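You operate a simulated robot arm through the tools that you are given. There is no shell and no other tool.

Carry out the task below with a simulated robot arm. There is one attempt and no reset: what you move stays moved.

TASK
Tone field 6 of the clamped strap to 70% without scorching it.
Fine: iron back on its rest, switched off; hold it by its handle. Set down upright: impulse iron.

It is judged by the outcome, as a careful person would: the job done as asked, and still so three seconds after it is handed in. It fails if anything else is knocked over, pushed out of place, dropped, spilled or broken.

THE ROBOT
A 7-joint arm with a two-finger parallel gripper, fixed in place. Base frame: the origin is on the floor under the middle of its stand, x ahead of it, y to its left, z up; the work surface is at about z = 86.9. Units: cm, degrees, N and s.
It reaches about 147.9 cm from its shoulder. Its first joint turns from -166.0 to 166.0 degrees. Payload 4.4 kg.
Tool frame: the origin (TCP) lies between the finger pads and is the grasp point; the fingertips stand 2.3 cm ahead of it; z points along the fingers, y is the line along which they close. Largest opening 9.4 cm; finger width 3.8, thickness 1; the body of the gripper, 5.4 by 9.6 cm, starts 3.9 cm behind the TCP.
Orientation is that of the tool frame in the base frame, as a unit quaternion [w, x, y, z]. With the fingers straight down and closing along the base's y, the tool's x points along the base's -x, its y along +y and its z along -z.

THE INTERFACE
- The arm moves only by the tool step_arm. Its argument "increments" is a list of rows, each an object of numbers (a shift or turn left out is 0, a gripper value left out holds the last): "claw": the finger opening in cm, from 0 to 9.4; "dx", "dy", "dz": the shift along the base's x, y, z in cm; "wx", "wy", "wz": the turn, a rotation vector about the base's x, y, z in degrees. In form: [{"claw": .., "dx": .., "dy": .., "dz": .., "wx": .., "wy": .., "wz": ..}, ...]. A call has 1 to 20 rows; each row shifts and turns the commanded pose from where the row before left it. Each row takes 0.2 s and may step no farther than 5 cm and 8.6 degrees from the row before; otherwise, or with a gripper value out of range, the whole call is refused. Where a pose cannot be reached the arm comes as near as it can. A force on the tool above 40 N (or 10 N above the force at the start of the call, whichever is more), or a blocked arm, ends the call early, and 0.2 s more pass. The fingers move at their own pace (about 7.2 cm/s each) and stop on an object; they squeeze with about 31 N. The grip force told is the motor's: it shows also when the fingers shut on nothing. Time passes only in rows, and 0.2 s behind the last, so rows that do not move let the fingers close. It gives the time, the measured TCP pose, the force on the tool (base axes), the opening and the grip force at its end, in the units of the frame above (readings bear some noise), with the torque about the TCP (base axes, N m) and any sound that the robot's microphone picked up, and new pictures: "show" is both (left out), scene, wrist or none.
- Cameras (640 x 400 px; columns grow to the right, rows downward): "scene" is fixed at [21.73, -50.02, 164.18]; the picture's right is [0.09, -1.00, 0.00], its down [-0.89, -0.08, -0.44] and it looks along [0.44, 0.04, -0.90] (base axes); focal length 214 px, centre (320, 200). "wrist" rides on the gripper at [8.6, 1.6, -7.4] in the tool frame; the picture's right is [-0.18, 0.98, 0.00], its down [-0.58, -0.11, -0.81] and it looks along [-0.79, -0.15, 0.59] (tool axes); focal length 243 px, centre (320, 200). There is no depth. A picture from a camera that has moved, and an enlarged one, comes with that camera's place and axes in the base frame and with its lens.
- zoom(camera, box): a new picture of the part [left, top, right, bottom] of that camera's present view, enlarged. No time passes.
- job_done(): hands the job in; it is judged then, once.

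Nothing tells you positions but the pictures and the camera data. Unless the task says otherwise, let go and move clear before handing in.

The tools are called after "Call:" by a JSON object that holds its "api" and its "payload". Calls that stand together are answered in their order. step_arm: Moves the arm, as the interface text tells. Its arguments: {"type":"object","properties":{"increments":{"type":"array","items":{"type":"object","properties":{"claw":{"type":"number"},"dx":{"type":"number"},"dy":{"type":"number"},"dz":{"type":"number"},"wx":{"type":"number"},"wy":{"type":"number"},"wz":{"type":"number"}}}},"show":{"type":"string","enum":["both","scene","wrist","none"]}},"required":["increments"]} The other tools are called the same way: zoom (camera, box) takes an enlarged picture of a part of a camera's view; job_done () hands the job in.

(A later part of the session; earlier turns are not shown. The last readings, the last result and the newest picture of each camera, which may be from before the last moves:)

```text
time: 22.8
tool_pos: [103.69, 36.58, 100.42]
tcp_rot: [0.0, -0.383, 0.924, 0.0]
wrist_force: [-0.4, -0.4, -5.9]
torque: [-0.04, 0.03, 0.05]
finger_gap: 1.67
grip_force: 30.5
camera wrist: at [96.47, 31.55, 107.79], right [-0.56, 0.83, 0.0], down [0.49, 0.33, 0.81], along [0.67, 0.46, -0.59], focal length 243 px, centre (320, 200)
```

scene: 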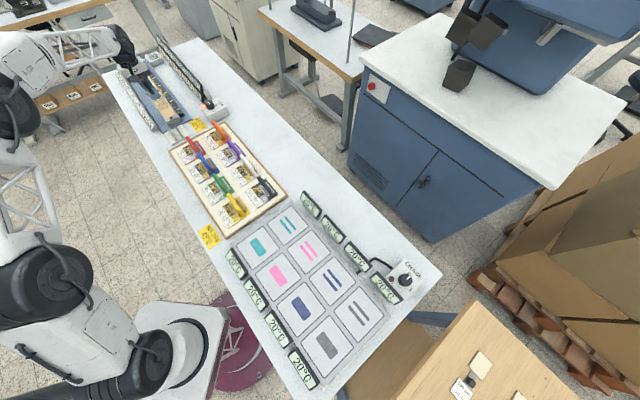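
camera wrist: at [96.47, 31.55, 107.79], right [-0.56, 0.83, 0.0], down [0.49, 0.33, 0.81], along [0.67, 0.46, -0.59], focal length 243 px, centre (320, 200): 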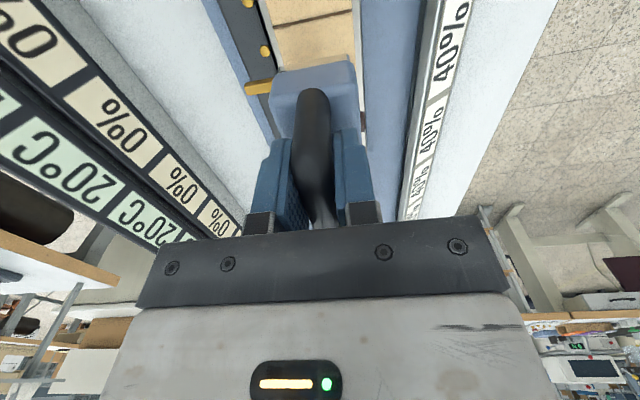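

Call:
{"api": "zoom", "payload": {"camera": "wrist", "box": [200, 0, 400, 140]}}

Call:
{"api": "zoom", "payload": {"camera": "scene", "box": [120, 40, 220, 150]}}

Call:
{"api": "zoom", "payload": {"camera": "scene", "box": [130, 70, 190, 140]}}

Call:
{"api": "zoom", "payload": {"camera": "wrist", "box": [0, 0, 240, 240]}}

```text
2.86 times, centred on (300, 70) of wrist
camera zoom: at [96.47, 31.55, 107.79], right [-0.56, 0.83, 0.0], down [0.49, 0.33, 0.81], along [0.67, 0.46, -0.59], focal length 693 px, centre (377, 571)
```

zoom: 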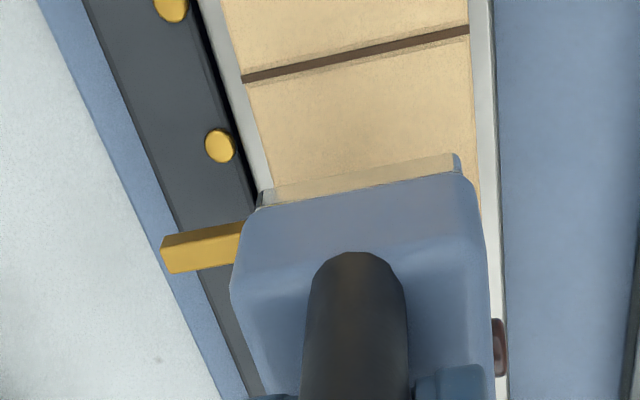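

```text
3.64 times, centred on (170, 95) of scene
camera zoom: at [21.73, -50.02, 164.18], right [0.09, -1.0, 0.0], down [-0.89, -0.08, -0.44], along [0.44, 0.04, -0.9], focal length 780 px, centre (866, 582)
```

zoom: 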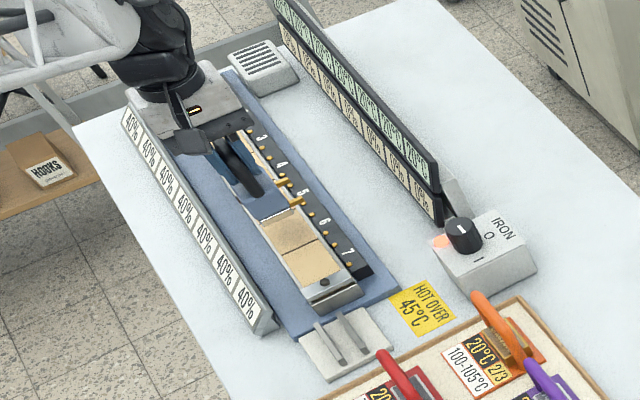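

```text
5.71 times, centred on (160, 105) of scene
camera zoom: at [21.73, -50.02, 164.18], right [0.09, -1.0, 0.0], down [-0.89, -0.08, -0.44], along [0.44, 0.04, -0.9], focal length 1226 px, centre (1234, 743)
```

zoom: 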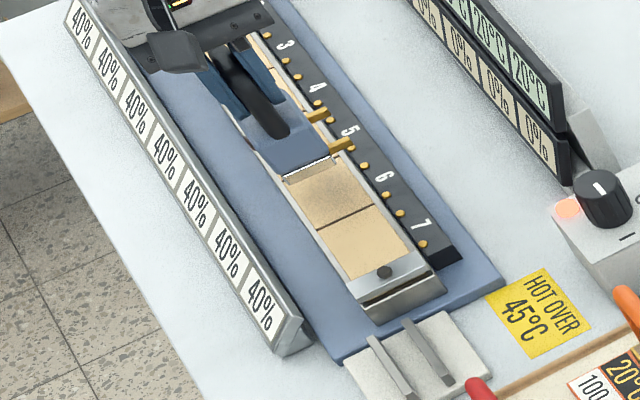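

```text
1.67 times, centred on (120, 120) of wrist
camera zoom: at [96.47, 31.55, 107.79], right [-0.56, 0.83, 0.0], down [0.49, 0.33, 0.81], along [0.67, 0.46, -0.59], focal length 404 px, centre (653, 333)
```

zoom: 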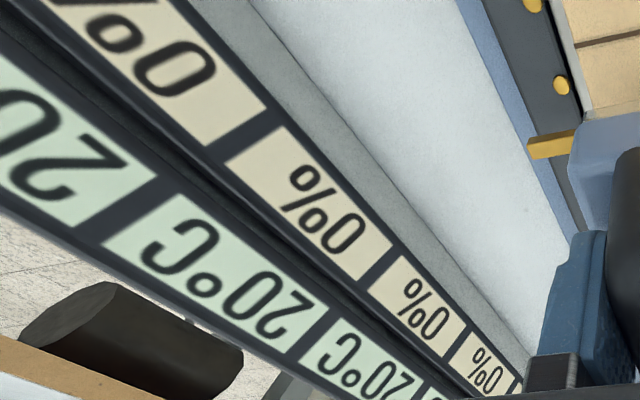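

Alignment over field 6 looks right: near tongue predicted over dot 6a within 2 mm, body centred on the strap. I'll lower most of the way and check, and get a sharp zoom on the displays for field 6 (second from the near end).

Call:
{"api": "step_arm", "payload": {"increments": [{"dz": -1.5}, {"dz": -1.0}, {}], "show": "both"}}

Call:
{"api": "zoom", "payload": {"camera": "scene", "box": [180, 60, 215, 100]}}

Call:
{"api": "zoom", "payload": {"camera": "wrist", "box": [200, 0, 400, 140]}}

Call:
{"api": "zoom", "payload": {"camera": "scene", "box": [130, 70, 190, 130]}}

```text
time: 23.6
tool_pos: [103.8, 36.52, 97.93]
tcp_rot: [0.0, -0.383, 0.924, 0.001]
wrist_force: [-0.5, -0.2, -6.0]
torque: [0.0, 0.03, 0.04]
finger_gap: 1.69
grip_force: 31.2
camera wrist: at [96.49, 31.54, 105.27], right [-0.56, 0.83, 0.0], down [0.49, 0.33, 0.81], along [0.67, 0.46, -0.59], focal length 243 px, centre (320, 200)
```

scene: 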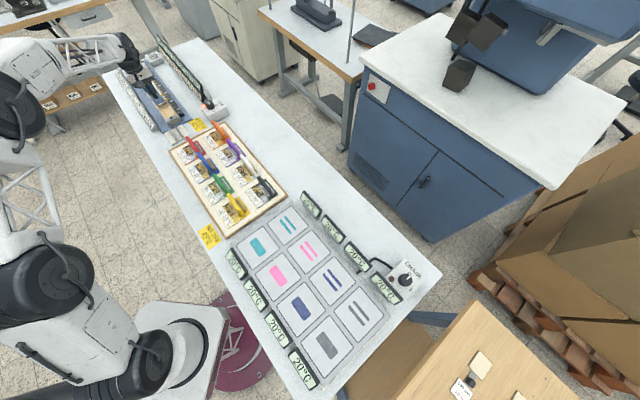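
wrist: 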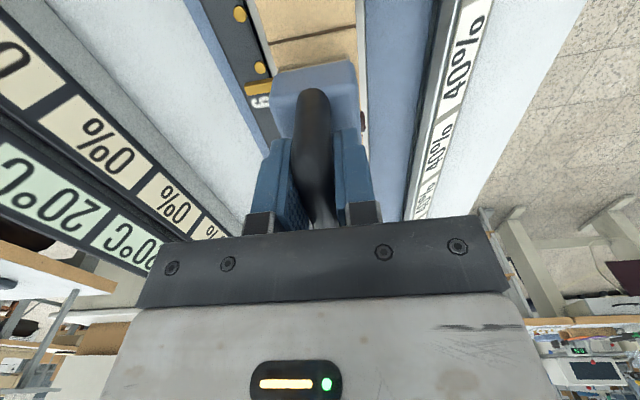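

```text
10.00 times, centred on (198, 80) of scene
camera zoom: at [21.73, -50.02, 164.18], right [0.09, -1.0, 0.0], down [-0.89, -0.08, -0.44], along [0.44, 0.04, -0.9], focal length 2145 px, centre (1545, 1400)
```

zoom: 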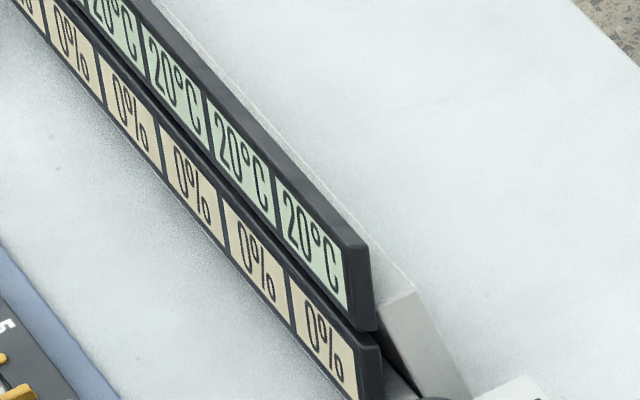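

```text
2.86 times, centred on (300, 70) of wrist
camera zoom: at [96.49, 31.54, 105.27], right [-0.56, 0.83, 0.0], down [0.49, 0.33, 0.81], along [0.67, 0.46, -0.59], focal length 693 px, centre (377, 571)
```

zoom: 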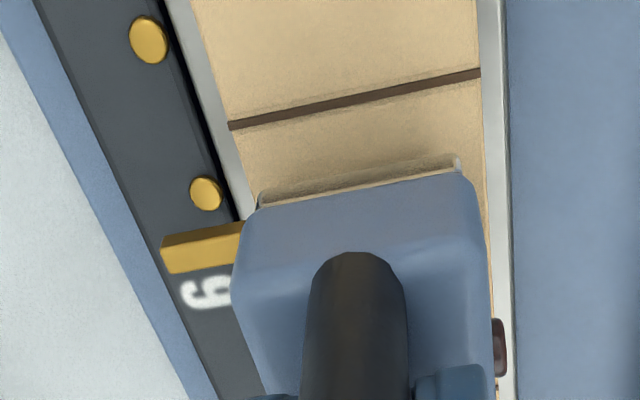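

```text
6.67 times, centred on (160, 100) of scene
camera zoom: at [21.73, -50.02, 164.18], right [0.09, -1.0, 0.0], down [-0.89, -0.08, -0.44], along [0.44, 0.04, -0.9], focal length 1430 px, centre (1387, 867)
```

zoom: 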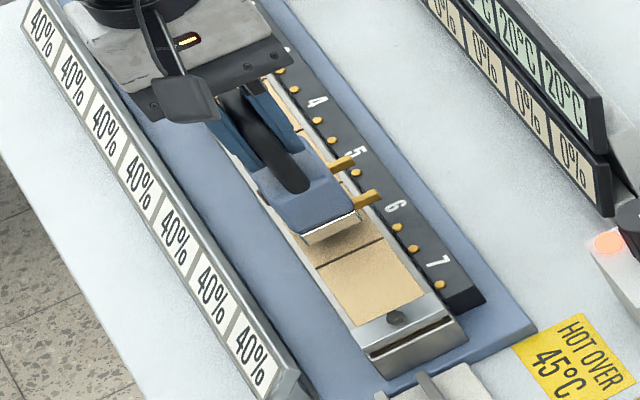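

Display for field 6 is the second from the near end (20 °C / 0 %). Lowering further in small steps, watching force and displays.

Call:
{"api": "step_arm", "payload": {"increments": [{"dz": -0.8}, {"dz": -0.7}, {}], "show": "wrist"}}

Call:
{"api": "zoom", "payload": {"camera": "wrist", "box": [200, 0, 400, 140]}}

Call:
{"api": "zoom", "payload": {"camera": "scene", "box": [130, 60, 220, 120]}}

```text
time: 24.4
tool_pos: [103.84, 36.49, 96.82]
tcp_rot: [0.001, -0.383, 0.924, -0.001]
wrist_force: [-5.9, -2.1, 24.0]
torque: [-0.35, 0.56, -0.03]
finger_gap: 1.69
grip_force: 30.6
camera wrist: at [96.46, 31.54, 104.13], right [-0.56, 0.83, 0.0], down [0.49, 0.33, 0.81], along [0.67, 0.46, -0.59], focal length 243 px, centre (320, 200)
```

wrist: 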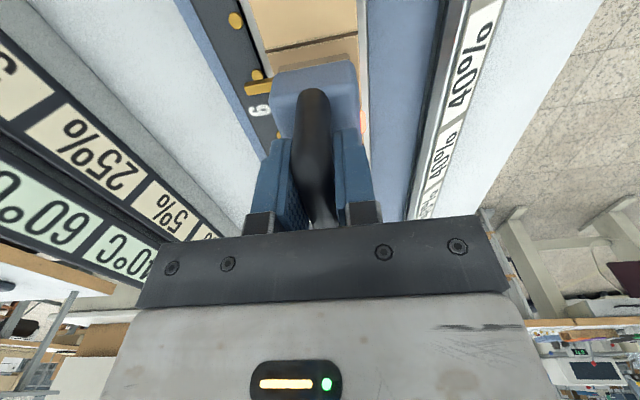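

```text
2.86 times, centred on (300, 70) of wrist
camera zoom: at [96.46, 31.54, 104.13], right [-0.56, 0.83, 0.0], down [0.49, 0.33, 0.81], along [0.67, 0.46, -0.59], focal length 693 px, centre (377, 571)
```

zoom: 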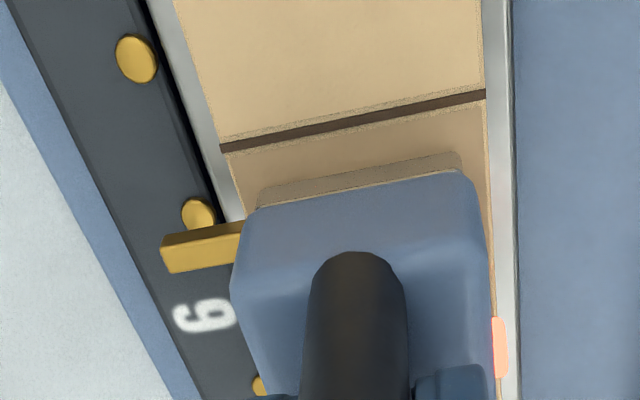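

```text
6.67 times, centred on (175, 90) of scene
camera zoom: at [21.73, -50.02, 164.18], right [0.09, -1.0, 0.0], down [-0.89, -0.08, -0.44], along [0.44, 0.04, -0.9], focal length 1430 px, centre (1287, 933)
```

zoom: 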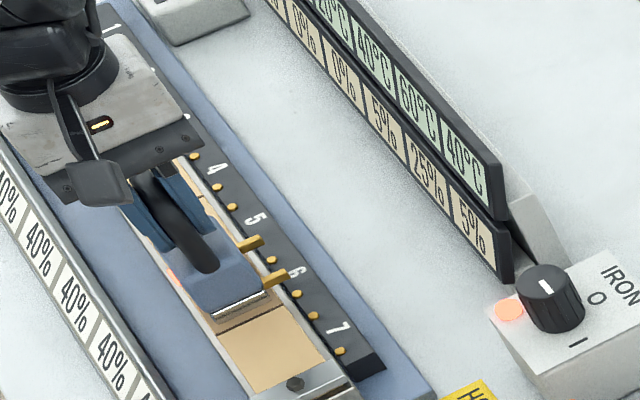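

Contact came about 1 cm sooner than I reckoned: the iron's lamp lit, field 6 reads 60 °C / 25 %, neighbours 40 °C / 5 %. I lift off at once to see how it behaves.

Call:
{"api": "step_arm", "payload": {"increments": [{"dz": 1.5}], "show": "wrist"}}

Call:
{"api": "zoom", "payload": {"camera": "scene", "box": [130, 60, 220, 120]}}

Call:
{"api": "zoom", "payload": {"camera": "scene", "box": [180, 60, 215, 100]}}

Call:
{"api": "zoom", "payload": {"camera": "scene", "box": [110, 50, 180, 140]}}

```text
time: 24.8
tool_pos: [103.7, 36.6, 97.77]
tcp_rot: [-0.001, -0.382, 0.924, 0.001]
wrist_force: [0.3, 0.2, -5.3]
torque: [-0.01, 0.0, -0.02]
finger_gap: 1.72
grip_force: 30.2
camera wrist: at [96.47, 31.56, 105.17], right [-0.56, 0.83, 0.0], down [0.49, 0.33, 0.81], along [0.66, 0.46, -0.59], focal length 243 px, centre (320, 200)
```

wrist: 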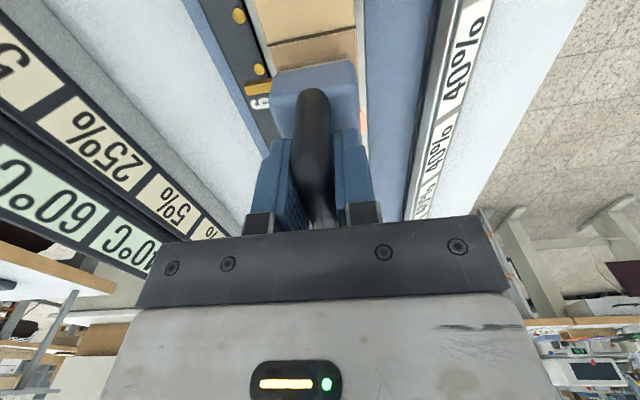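

```text
6.67 times, centred on (175, 90) of scene
camera zoom: at [21.73, -50.02, 164.18], right [0.09, -1.0, 0.0], down [-0.89, -0.08, -0.44], along [0.44, 0.04, -0.9], focal length 1430 px, centre (1287, 933)
```

zoom: 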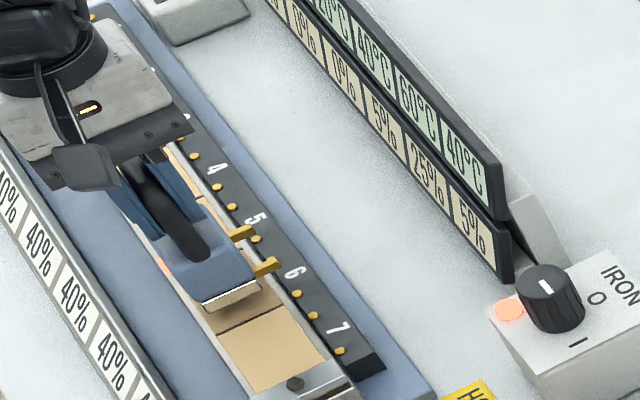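

```text
10.00 times, centred on (198, 80) of scene
camera zoom: at [21.73, -50.02, 164.18], right [0.09, -1.0, 0.0], down [-0.89, -0.08, -0.44], along [0.44, 0.04, -0.9], focal length 2145 px, centre (1545, 1400)
```

zoom: 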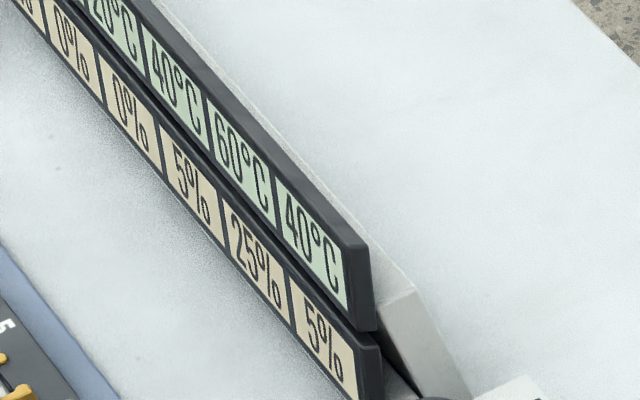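

```text
4.44 times, centred on (145, 95) of scene
camera zoom: at [21.73, -50.02, 164.18], right [0.09, -1.0, 0.0], down [-0.89, -0.08, -0.44], along [0.44, 0.04, -0.9], focal length 953 px, centre (1098, 667)
```

zoom: 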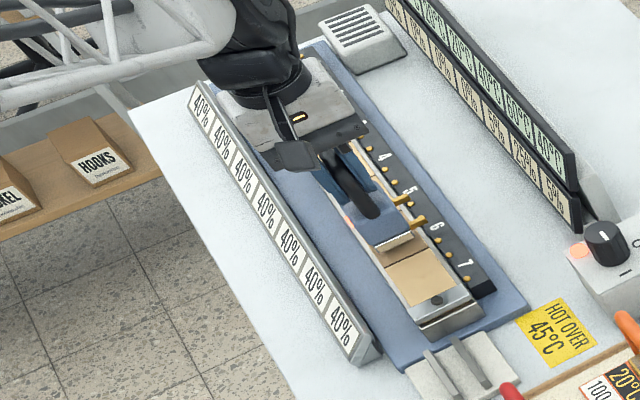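

One touch = one impulse: +40 °C and +25 % on field 6, +20 °C and +5 % on its neighbours; readings hold steady after lift-off. I'll hold clear and watch how it cools before deciding on the next impulse.

Call:
{"api": "step_arm", "payload": {"increments": [{"dz": 1.0}, {}, {}, {}, {}], "show": "wrist"}}

Call:
{"api": "zoom", "payload": {"camera": "scene", "box": [130, 60, 220, 120]}}

Call:
{"api": "zoom", "payload": {"camera": "scene", "box": [170, 50, 215, 100]}}

```text
time: 26.0
tool_pos: [103.67, 36.46, 98.92]
tcp_rot: [0.001, -0.383, 0.924, -0.001]
wrist_force: [0.6, 0.1, -5.7]
torque: [0.01, 0.06, 0.01]
finger_gap: 1.7
grip_force: 31.3
camera wrist: at [96.46, 31.56, 106.32], right [-0.56, 0.83, 0.0], down [0.49, 0.33, 0.81], along [0.67, 0.46, -0.59], focal length 243 px, centre (320, 200)
```

wrist: 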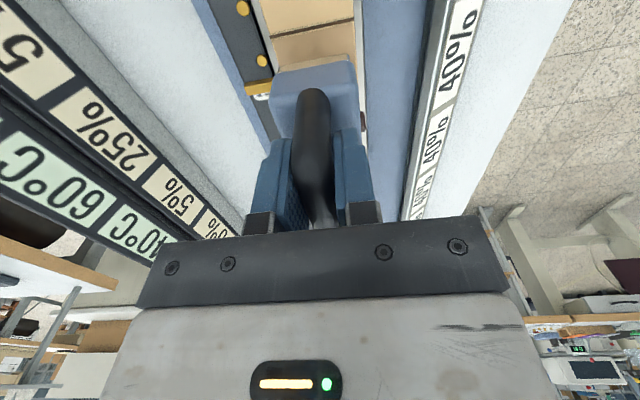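

```text
6.67 times, centred on (175, 90) of scene
camera zoom: at [21.73, -50.02, 164.18], right [0.09, -1.0, 0.0], down [-0.89, -0.08, -0.44], along [0.44, 0.04, -0.9], focal length 1430 px, centre (1287, 933)
```

zoom: 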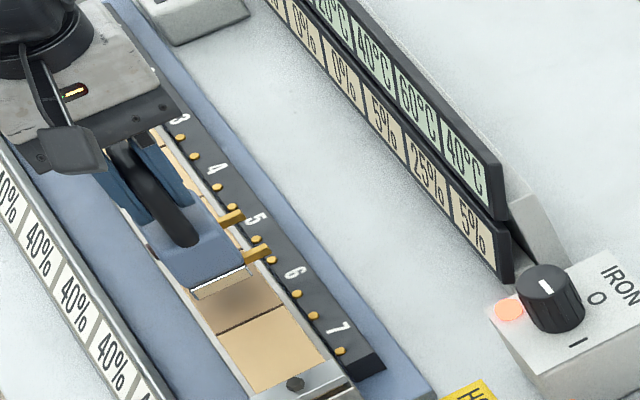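

```text
8.00 times, centred on (192, 75) of scene
camera zoom: at [21.73, -50.02, 164.18], right [0.09, -1.0, 0.0], down [-0.89, -0.08, -0.44], along [0.44, 0.04, -0.9], focal length 1716 px, centre (1340, 1200)
```

zoom: 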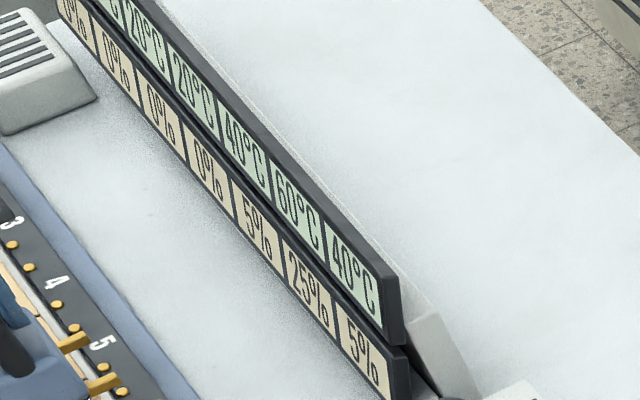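

Lamp on the iron is off again; temperatures have not moved yet. Waiting longer to learn the cooling rate.

Call:
{"api": "step_arm", "payload": {"increments": [{"dz": 1.0}, {}, {}, {}, {}, {}, {}, {}, {}, {}, {}, {}, {}, {}, {}], "show": "none"}}

Call:
{"api": "zoom", "payload": {"camera": "scene", "box": [170, 50, 215, 100]}}

```text
time: 29.2
tool_pos: [103.7, 36.49, 100.0]
tcp_rot: [0.0, -0.383, 0.924, 0.001]
wrist_force: [0.4, 0.3, -6.0]
torque: [-0.02, 0.03, -0.01]
finger_gap: 1.67
grip_force: 31.8
```

```text
8.00 times, centred on (192, 75) of scene
camera zoom: at [21.73, -50.02, 164.18], right [0.09, -1.0, 0.0], down [-0.89, -0.08, -0.44], along [0.44, 0.04, -0.9], focal length 1716 px, centre (1340, 1200)
```

zoom: 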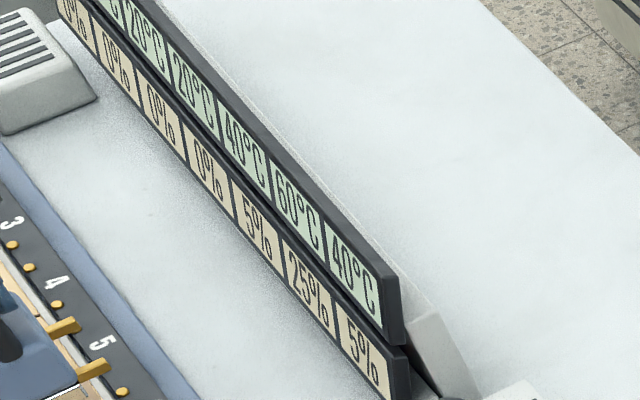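

Still 60/40 °C after 5 s. While waiting I'll take a closer look at the 40 % rail and other signs for hints.

Call:
{"api": "step_arm", "payload": {"increments": [{}, {}, {}, {}, {}, {}, {}, {}, {}, {}, {}, {}, {}, {}, {}, {}, {}, {}, {}, {}], "show": "none"}}

Call:
{"api": "zoom", "payload": {"camera": "scene", "box": [170, 50, 215, 100]}}

Call:
{"api": "zoom", "payload": {"camera": "scene", "box": [115, 65, 175, 135]}}

Call:
{"api": "zoom", "payload": {"camera": "wrist", "box": [360, 0, 540, 240]}}

Call:
{"api": "zoom", "payload": {"camera": "scene", "box": [140, 40, 180, 80]}}

```text
time: 33.4
tool_pos: [103.75, 36.45, 100.04]
tcp_rot: [-0.001, -0.383, 0.924, 0.001]
wrist_force: [0.9, 0.9, -5.6]
torque: [0.01, 0.02, 0.0]
finger_gap: 1.69
grip_force: 30.6
```

```text
8.00 times, centred on (192, 75) of scene
camera zoom: at [21.73, -50.02, 164.18], right [0.09, -1.0, 0.0], down [-0.89, -0.08, -0.44], along [0.44, 0.04, -0.9], focal length 1716 px, centre (1340, 1200)
```

zoom: 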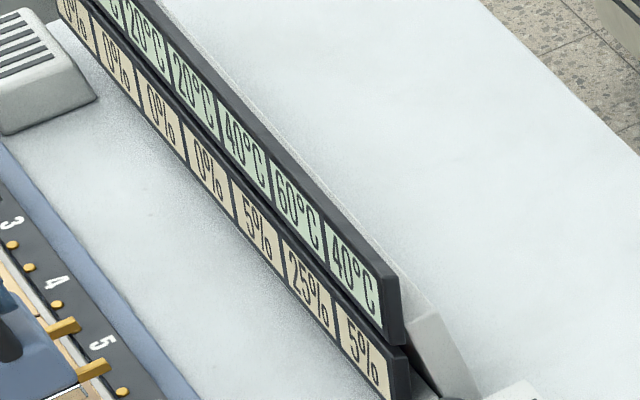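

```text
5.71 times, centred on (145, 100) of scene
camera zoom: at [21.73, -50.02, 164.18], right [0.09, -1.0, 0.0], down [-0.89, -0.08, -0.44], along [0.44, 0.04, -0.9], focal length 1226 px, centre (1320, 771)
```

zoom: 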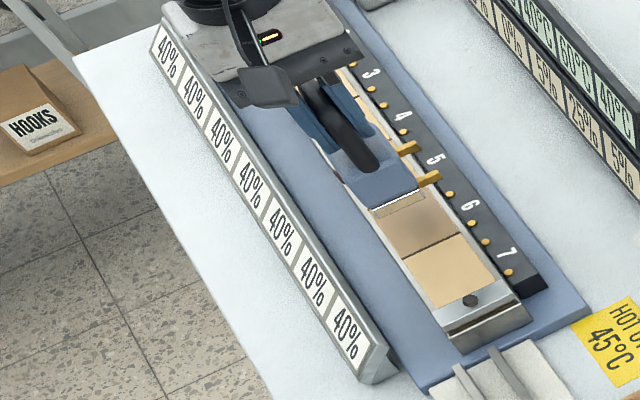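

```text
1.67 times, centred on (450, 120) of wrist
camera zoom: at [96.43, 31.54, 107.35], right [-0.56, 0.83, 0.0], down [0.49, 0.33, 0.81], along [0.67, 0.46, -0.59], focal length 404 px, centre (103, 333)
```

zoom: 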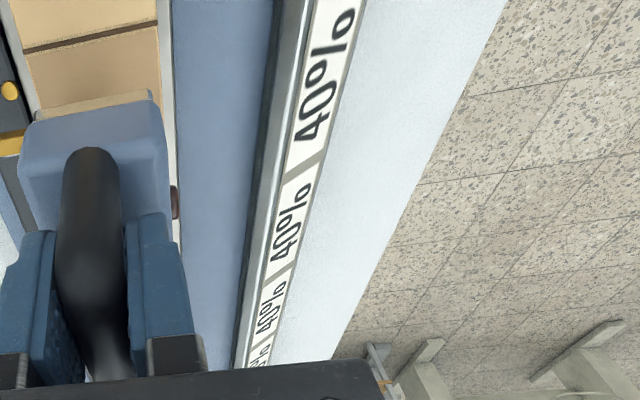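

```text
10.00 times, centred on (160, 60) of scene
camera zoom: at [21.73, -50.02, 164.18], right [0.09, -1.0, 0.0], down [-0.89, -0.08, -0.44], along [0.44, 0.04, -0.9], focal length 2145 px, centre (1920, 1600)
```

zoom: 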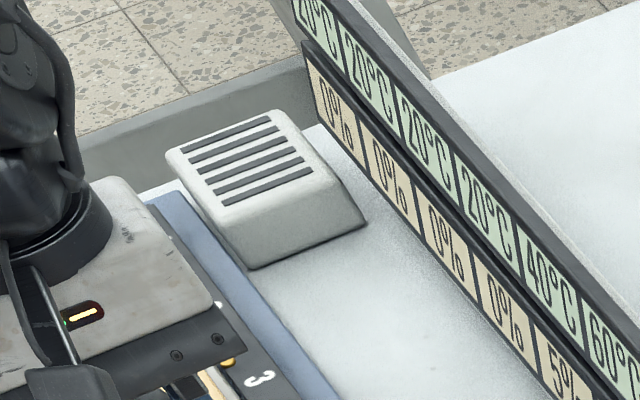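

No visible cooling after 9 s. I'll wait more, holding well clear, before risking a second impulse on a hot field.

Call:
{"api": "step_arm", "payload": {"increments": [{}, {}, {}, {}, {}, {}, {}, {}, {}, {}, {}, {}, {}, {}, {}, {}, {}, {}, {}, {}], "show": "none"}}

Call:
{"api": "zoom", "payload": {"camera": "scene", "box": [170, 50, 215, 100]}}

```text
time: 37.6
tool_pos: [103.69, 36.54, 100.02]
tcp_rot: [0.0, -0.382, 0.924, 0.0]
wrist_force: [0.3, -0.2, -5.6]
torque: [0.0, 0.02, 0.0]
finger_gap: 1.67
grip_force: 30.8
```

```text
8.00 times, centred on (192, 75) of scene
camera zoom: at [21.73, -50.02, 164.18], right [0.09, -1.0, 0.0], down [-0.89, -0.08, -0.44], along [0.44, 0.04, -0.9], focal length 1716 px, centre (1340, 1200)
```

zoom: 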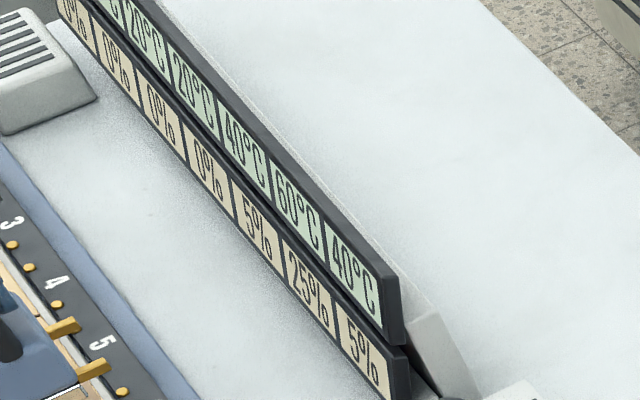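

Call:
{"api": "step_arm", "payload": {"increments": [{}, {}, {}, {}, {}, {}, {}, {}, {}, {}, {}, {}, {}, {}, {}, {}, {}, {}, {}, {}], "show": "none"}}

Call:
{"api": "zoom", "payload": {"camera": "scene", "box": [170, 50, 215, 100]}}

Call:
{"api": "step_arm", "payload": {"increments": [{}, {}, {}, {}, {}, {}, {}, {}, {}, {}, {}, {}, {}, {}, {}, {}, {}, {}, {}, {}], "show": "none"}}

Call:
{"api": "zoom", "payload": {"camera": "scene", "box": [170, 50, 215, 100]}}

```text
time: 41.8
tool_pos: [103.69, 36.52, 100.05]
tcp_rot: [0.0, -0.383, 0.924, 0.0]
wrist_force: [0.6, -0.6, -4.9]
torque: [-0.07, 0.01, 0.03]
finger_gap: 1.7
grip_force: 30.7
```

```text
8.00 times, centred on (192, 75) of scene
camera zoom: at [21.73, -50.02, 164.18], right [0.09, -1.0, 0.0], down [-0.89, -0.08, -0.44], along [0.44, 0.04, -0.9], focal length 1716 px, centre (1340, 1200)
```

zoom: 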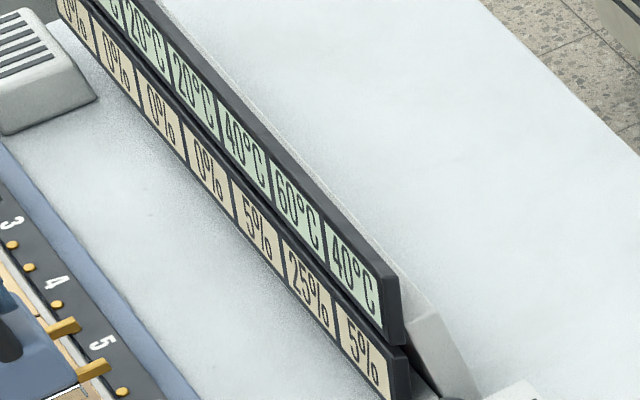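

```text
time: 46.0
tool_pos: [103.84, 36.5, 99.98]
tcp_rot: [0.0, -0.383, 0.924, -0.001]
wrist_force: [-0.4, -0.4, -4.6]
torque: [-0.02, 0.03, -0.01]
finger_gap: 1.7
grip_force: 31.2
```

```text
8.00 times, centred on (192, 75) of scene
camera zoom: at [21.73, -50.02, 164.18], right [0.09, -1.0, 0.0], down [-0.89, -0.08, -0.44], along [0.44, 0.04, -0.9], focal length 1716 px, centre (1340, 1200)
```

zoom: 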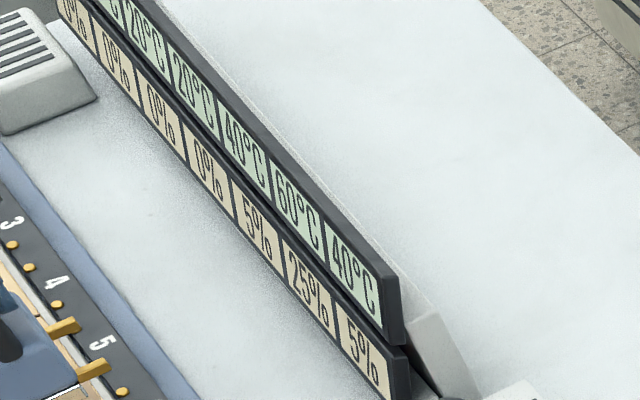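

Nothing has changed in 21 s, so I'll carry the iron back to its rest (a rehearsal for the final set-down too) and see whether the strap cools once the iron is away.

Call:
{"api": "step_arm", "payload": {"increments": [{"dz": 0.5}, {"dx": -2.1, "dy": -1.7}, {"dx": -3.0, "dy": -2.3}, {"dx": -3.0, "dy": -2.3}, {"dx": -3.0, "dy": -2.3}, {"dx": -3.0, "dy": -2.3}, {"dx": -2.0, "dy": -1.5}, {}, {}], "show": "both"}}

Call:
{"api": "zoom", "payload": {"camera": "scene", "box": [170, 50, 215, 100]}}

Call:
{"api": "zoom", "payload": {"camera": "scene", "box": [120, 60, 200, 150]}}

Call:
{"api": "zoom", "payload": {"camera": "wrist", "box": [200, 0, 400, 140]}}

```text
time: 48.0
tool_pos: [87.57, 24.0, 100.38]
tcp_rot: [0.0, -0.382, 0.924, 0.0]
wrist_force: [0.3, 0.5, -5.9]
torque: [-0.01, -0.01, 0.02]
finger_gap: 1.69
grip_force: 31.0
camera wrist: at [80.35, 19.05, 107.74], right [-0.56, 0.83, 0.0], down [0.49, 0.33, 0.81], along [0.67, 0.46, -0.59], focal length 243 px, centre (320, 200)
```

scene: 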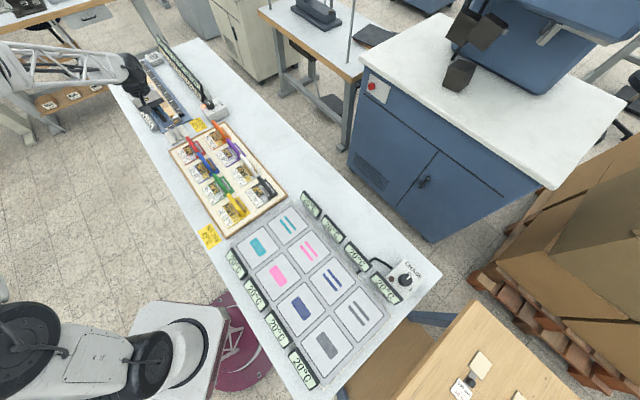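
wrist: 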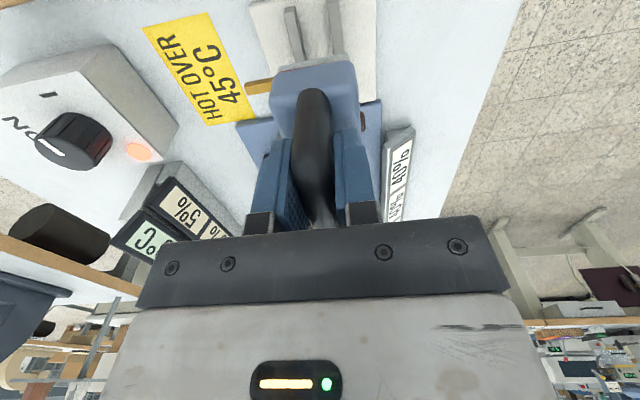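

```text
8.00 times, centred on (192, 75) of scene
camera zoom: at [21.73, -50.02, 164.18], right [0.09, -1.0, 0.0], down [-0.89, -0.08, -0.44], along [0.44, 0.04, -0.9], focal length 1716 px, centre (1340, 1200)
```

zoom: 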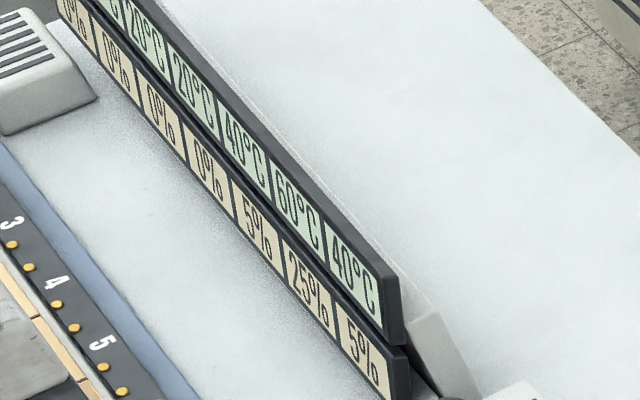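

```text
4.44 times, centred on (160, 105) of scene
camera zoom: at [21.73, -50.02, 164.18], right [0.09, -1.0, 0.0], down [-0.89, -0.08, -0.44], along [0.44, 0.04, -0.9], focal length 953 px, centre (1031, 622)
```

zoom: 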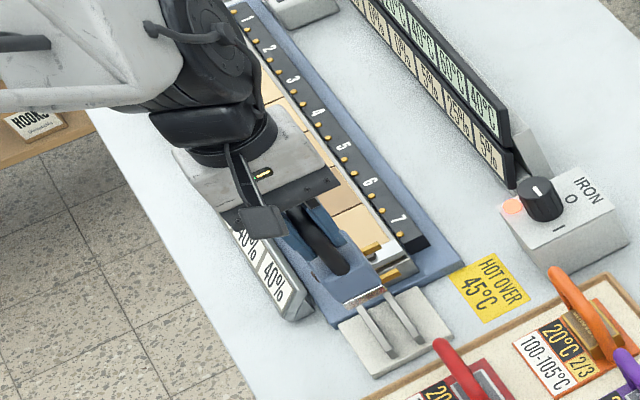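

```text
2.86 times, centred on (300, 70) of wrist
camera zoom: at [80.35, 19.05, 107.74], right [-0.56, 0.83, 0.0], down [0.49, 0.33, 0.81], along [0.67, 0.46, -0.59], focal length 693 px, centre (377, 571)
```

zoom: 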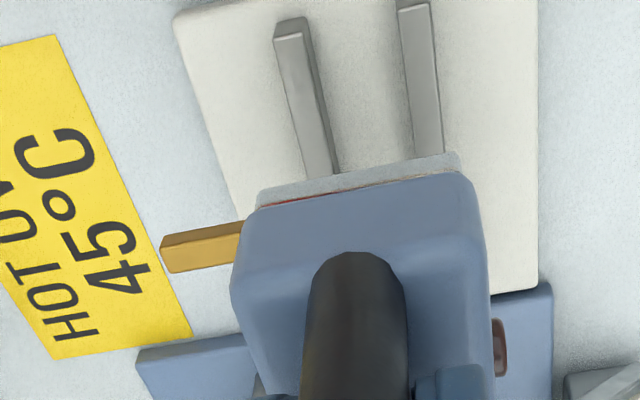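

Still no change. Lowering the iron onto the rails of its rest.

Call:
{"api": "step_arm", "payload": {"increments": [{"dz": -1.5}, {"dz": -1.5}, {"dz": -1.2}, {"dz": -0.5}, {}], "show": "wrist"}}

Call:
{"api": "zoom", "payload": {"camera": "scene", "box": [170, 50, 215, 100]}}

Call:
{"api": "zoom", "payload": {"camera": "scene", "box": [140, 80, 210, 150]}}

Call:
{"api": "zoom", "payload": {"camera": "wrist", "box": [200, 0, 400, 140]}}

```text
time: 49.2
tool_pos: [87.63, 24.24, 95.7]
tcp_rot: [-0.001, -0.383, 0.924, 0.001]
wrist_force: [-0.1, -0.1, -6.0]
torque: [0.0, 0.0, 0.02]
finger_gap: 1.67
grip_force: 31.4
camera wrist: at [80.39, 19.13, 103.11], right [-0.56, 0.83, 0.0], down [0.49, 0.33, 0.81], along [0.67, 0.46, -0.59], focal length 243 px, centre (320, 200)
```

wrist: 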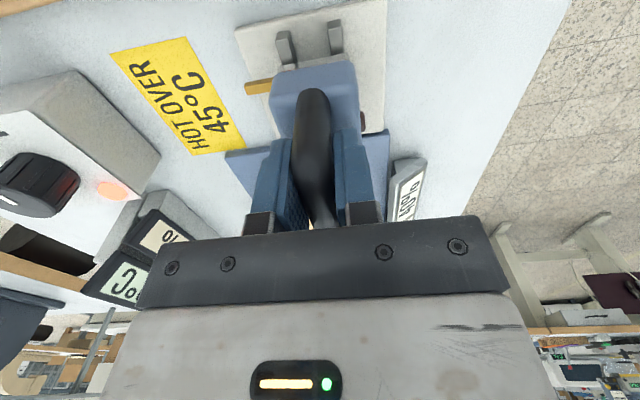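

```text
8.00 times, centred on (192, 75) of scene
camera zoom: at [21.73, -50.02, 164.18], right [0.09, -1.0, 0.0], down [-0.89, -0.08, -0.44], along [0.44, 0.04, -0.9], focal length 1716 px, centre (1340, 1200)
```

zoom: 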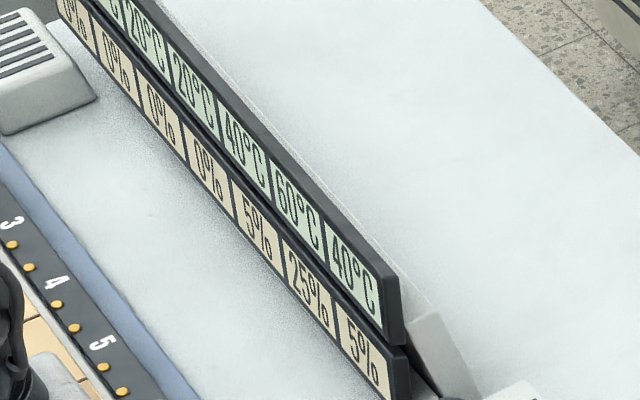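

```text
5.71 times, centred on (175, 115) of scene
camera zoom: at [21.73, -50.02, 164.18], right [0.09, -1.0, 0.0], down [-0.89, -0.08, -0.44], along [0.44, 0.04, -0.9], focal length 1226 px, centre (1149, 686)
```

zoom: 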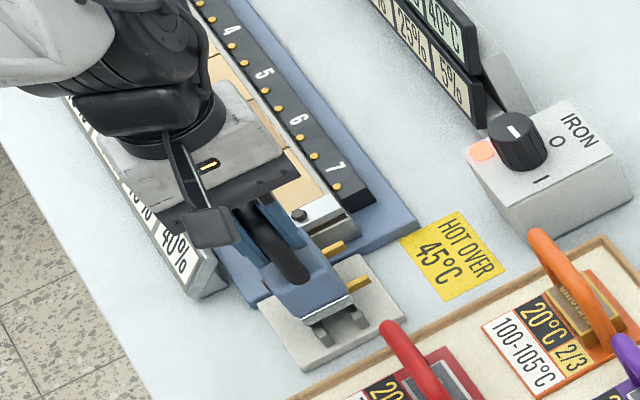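

```text
2.86 times, centred on (300, 70) of wrist
camera zoom: at [80.39, 19.13, 103.11], right [-0.56, 0.83, 0.0], down [0.49, 0.33, 0.81], along [0.67, 0.46, -0.59], focal length 693 px, centre (377, 571)
```

zoom: 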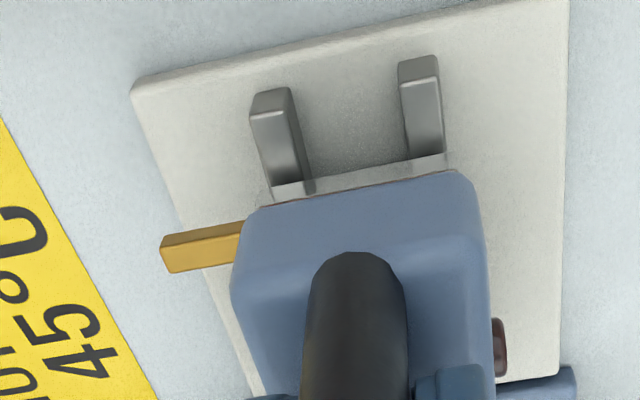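

Call:
{"api": "step_arm", "payload": {"increments": [{"dz": -0.2}, {"dz": -0.1}, {}, {}, {}, {}, {}, {}, {}, {}, {}, {}, {}, {}, {}, {}, {}, {}, {}, {}], "show": "none"}}

Call:
{"api": "zoom", "payload": {"camera": "scene", "box": [170, 50, 215, 100]}}

```text
time: 53.4
tool_pos: [87.63, 24.1, 95.45]
tcp_rot: [0.0, -0.382, 0.924, 0.0]
wrist_force: [0.9, -0.4, -5.5]
torque: [0.02, -0.02, -0.01]
finger_gap: 1.72
grip_force: 31.3
```

```text
8.00 times, centred on (192, 75) of scene
camera zoom: at [21.73, -50.02, 164.18], right [0.09, -1.0, 0.0], down [-0.89, -0.08, -0.44], along [0.44, 0.04, -0.9], focal length 1716 px, centre (1340, 1200)
```

zoom: 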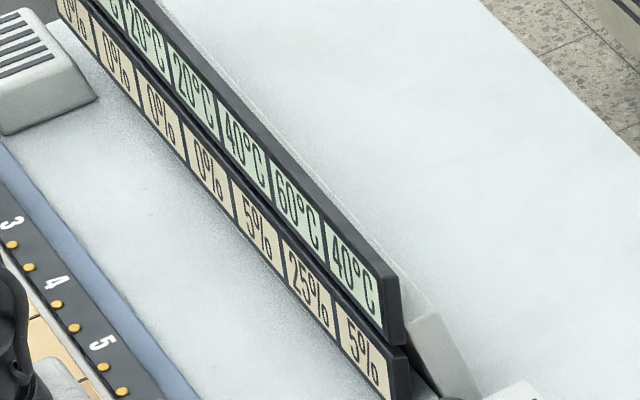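

Call:
{"api": "step_arm", "payload": {"increments": [{"dz": -0.15}], "show": "none"}}

Call:
{"api": "step_arm", "payload": {"increments": [{"dz": -0.15}], "show": "none"}}

Call:
{"api": "zoom", "payload": {"camera": "scene", "box": [140, 80, 210, 150]}}

```text
time: 53.8
tool_pos: [87.68, 24.11, 95.29]
tcp_rot: [0.0, -0.383, 0.924, 0.001]
wrist_force: [-3.3, -1.1, 5.8]
torque: [0.22, 0.09, 0.07]
finger_gap: 1.71
grip_force: 31.1
```

```text
time: 54.2
tool_pos: [87.57, 24.18, 95.4]
tcp_rot: [0.002, -0.383, 0.924, -0.001]
wrist_force: [-8.0, -6.1, 22.9]
torque: [-0.06, 0.14, 0.01]
finger_gap: 1.69
grip_force: 31.0
```

```text
5.71 times, centred on (175, 115) of scene
camera zoom: at [21.73, -50.02, 164.18], right [0.09, -1.0, 0.0], down [-0.89, -0.08, -0.44], along [0.44, 0.04, -0.9], focal length 1226 px, centre (1149, 686)
```

zoom: 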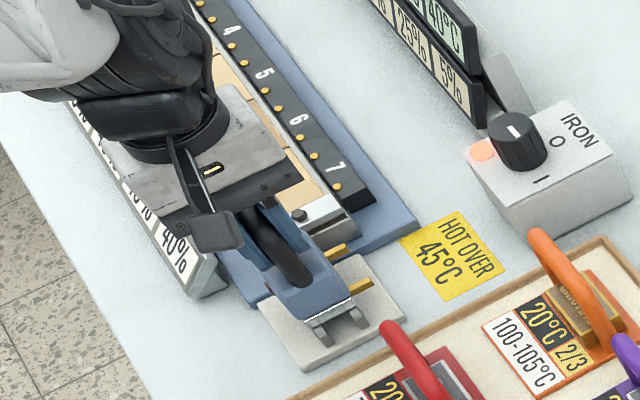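

The iron is on the rails (contact about 1–2 mm lower than when first gripped). Easing off the press and waiting with it on the rest.

Call:
{"api": "step_arm", "payload": {"increments": [{"dz": 0.15}, {}, {}, {}, {}, {}, {}, {}, {}, {}, {}, {}, {}, {}, {}, {}, {}, {}, {}, {}], "show": "none"}}

Call:
{"api": "zoom", "payload": {"camera": "scene", "box": [170, 50, 215, 100]}}

```text
time: 58.4
tool_pos: [87.66, 24.06, 95.36]
tcp_rot: [0.0, -0.383, 0.924, 0.0]
wrist_force: [5.3, -0.2, 23.3]
torque: [-0.19, 0.23, -0.01]
finger_gap: 1.67
grip_force: 30.9
```

```text
8.00 times, centred on (192, 75) of scene
camera zoom: at [21.73, -50.02, 164.18], right [0.09, -1.0, 0.0], down [-0.89, -0.08, -0.44], along [0.44, 0.04, -0.9], focal length 1716 px, centre (1340, 1200)
```

zoom: 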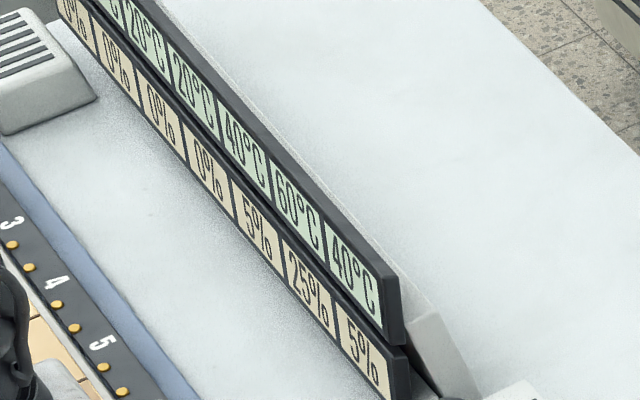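

Call:
{"api": "step_arm", "payload": {"increments": [{"dz": 0.1}, {}, {}, {}, {}, {}, {}, {}, {}, {}, {}, {}, {}, {}, {}, {}, {}, {}, {}, {}], "show": "none"}}

Call:
{"api": "step_arm", "payload": {"increments": [{}, {}, {}, {}, {}, {}, {}, {}, {}, {}, {}, {}, {}, {}, {}, {}, {}, {}, {}, {}], "show": "none"}}

Call:
{"api": "step_arm", "payload": {"increments": [{}, {}, {}, {}, {}, {}, {}, {}, {}, {}, {}, {}, {}, {}, {}, {}, {}, {}, {}, {}], "show": "none"}}

Call:
{"api": "zoom", "payload": {"camera": "scene", "box": [170, 50, 215, 100]}}

```text
time: 62.6
tool_pos: [87.59, 24.16, 95.39]
tcp_rot: [0.0, -0.383, 0.924, 0.0]
wrist_force: [0.9, -1.1, -5.6]
torque: [-0.05, 0.0, -0.01]
finger_gap: 1.64
grip_force: 31.5
```

```text
time: 66.8
tool_pos: [87.6, 24.38, 95.33]
tcp_rot: [0.001, -0.383, 0.924, 0.0]
wrist_force: [0.4, -0.5, -5.3]
torque: [-0.01, 0.03, 0.0]
finger_gap: 1.66
grip_force: 30.9
```

```text
time: 71.0
tool_pos: [87.52, 24.21, 95.38]
tcp_rot: [0.0, -0.382, 0.924, 0.001]
wrist_force: [-0.2, -0.9, -5.1]
torque: [-0.01, 0.03, -0.03]
finger_gap: 1.72
grip_force: 30.9
```

```text
8.00 times, centred on (192, 75) of scene
camera zoom: at [21.73, -50.02, 164.18], right [0.09, -1.0, 0.0], down [-0.89, -0.08, -0.44], along [0.44, 0.04, -0.9], focal length 1716 px, centre (1340, 1200)
```

zoom: 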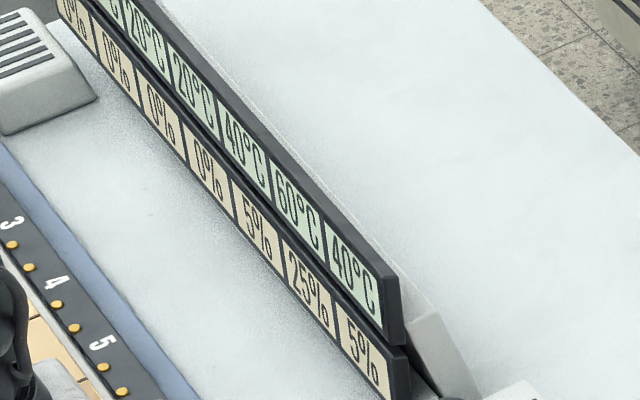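

No cooling after 47 s. I'll settle the iron fully on the rails and wait considerably longer before deciding, since that costs nothing.

Call:
{"api": "step_arm", "payload": {"increments": [{"dz": -0.1}, {}, {}, {}, {}, {}, {}, {}, {}, {}, {}, {}, {}, {}, {}, {}, {}, {}, {}, {}], "show": "none"}}

Call:
{"api": "step_arm", "payload": {"increments": [{}, {}, {}, {}, {}, {}, {}, {}, {}, {}, {}, {}, {}, {}, {}, {}, {}, {}, {}, {}], "show": "none"}}

Call:
{"api": "step_arm", "payload": {"increments": [{}, {}, {}, {}, {}, {}, {}, {}, {}, {}, {}, {}, {}, {}, {}, {}, {}, {}, {}, {}], "show": "none"}}

Call:
{"api": "step_arm", "payload": {"increments": [{}, {}, {}, {}, {}, {}, {}, {}, {}, {}, {}, {}, {}, {}, {}, {}, {}, {}, {}, {}], "show": "none"}}

Call:
{"api": "step_arm", "payload": {"increments": [{}, {}, {}, {}, {}, {}, {}, {}, {}, {}, {}, {}, {}, {}, {}, {}, {}, {}, {}, {}], "show": "none"}}

Call:
{"api": "step_arm", "payload": {"increments": [{}, {}, {}, {}, {}, {}, {}, {}, {}, {}, {}, {}, {}, {}, {}, {}, {}, {}, {}, {}], "show": "scene"}}

Call:
{"api": "zoom", "payload": {"camera": "scene", "box": [170, 50, 215, 100]}}

```text
time: 75.2
tool_pos: [87.71, 24.11, 95.34]
tcp_rot: [-0.001, -0.382, 0.924, 0.0]
wrist_force: [4.7, 0.3, 19.6]
torque: [-0.11, 0.09, 0.02]
finger_gap: 1.69
grip_force: 30.9
```

```text
time: 79.4
tool_pos: [87.62, 24.1, 95.42]
tcp_rot: [0.0, -0.383, 0.924, 0.001]
wrist_force: [4.1, 1.7, 25.1]
torque: [-0.25, 0.23, -0.02]
finger_gap: 1.71
grip_force: 31.0
```

```text
time: 83.6
tool_pos: [87.75, 24.16, 95.3]
tcp_rot: [0.0, -0.383, 0.924, 0.0]
wrist_force: [1.5, 0.2, 23.0]
torque: [-0.27, 0.28, -0.05]
finger_gap: 1.69
grip_force: 30.8
```

```text
time: 87.8
tool_pos: [87.65, 24.06, 95.23]
tcp_rot: [0.0, -0.382, 0.924, -0.001]
wrist_force: [-0.7, -1.2, 20.6]
torque: [-0.18, 0.2, 0.0]
finger_gap: 1.7
grip_force: 31.1
```

```text
time: 92.0
tool_pos: [87.7, 24.17, 95.38]
tcp_rot: [0.0, -0.382, 0.924, 0.0]
wrist_force: [-0.4, -0.9, 16.5]
torque: [-0.14, 0.17, 0.03]
finger_gap: 1.67
grip_force: 30.9
```

```text
time: 96.2
tool_pos: [87.75, 24.19, 95.34]
tcp_rot: [-0.001, -0.383, 0.924, 0.0]
wrist_force: [0.0, -0.1, 14.1]
torque: [-0.07, 0.14, 0.03]
finger_gap: 1.72
grip_force: 31.1
```

scene: 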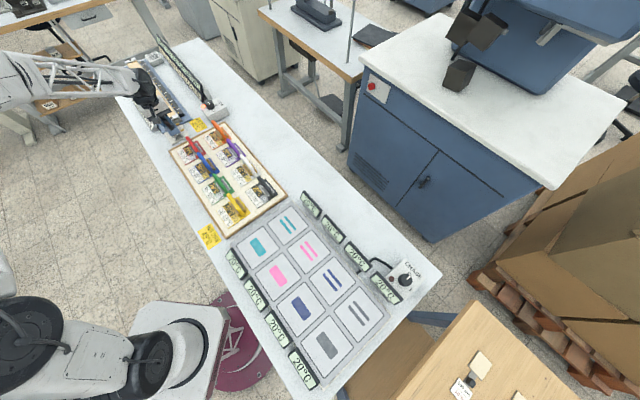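

```text
8.00 times, centred on (192, 75) of scene
camera zoom: at [21.73, -50.02, 164.18], right [0.09, -1.0, 0.0], down [-0.89, -0.08, -0.44], along [0.44, 0.04, -0.9], focal length 1716 px, centre (1340, 1200)
```

zoom: 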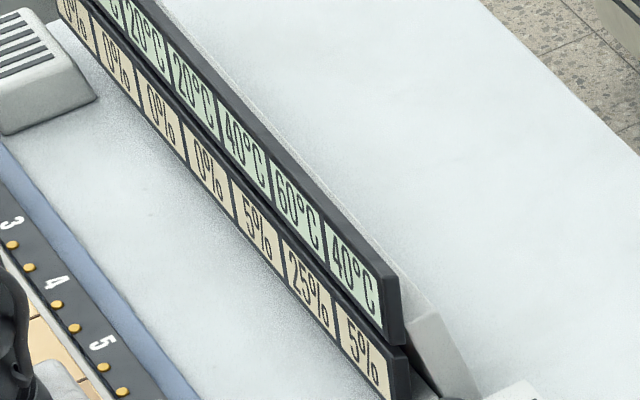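

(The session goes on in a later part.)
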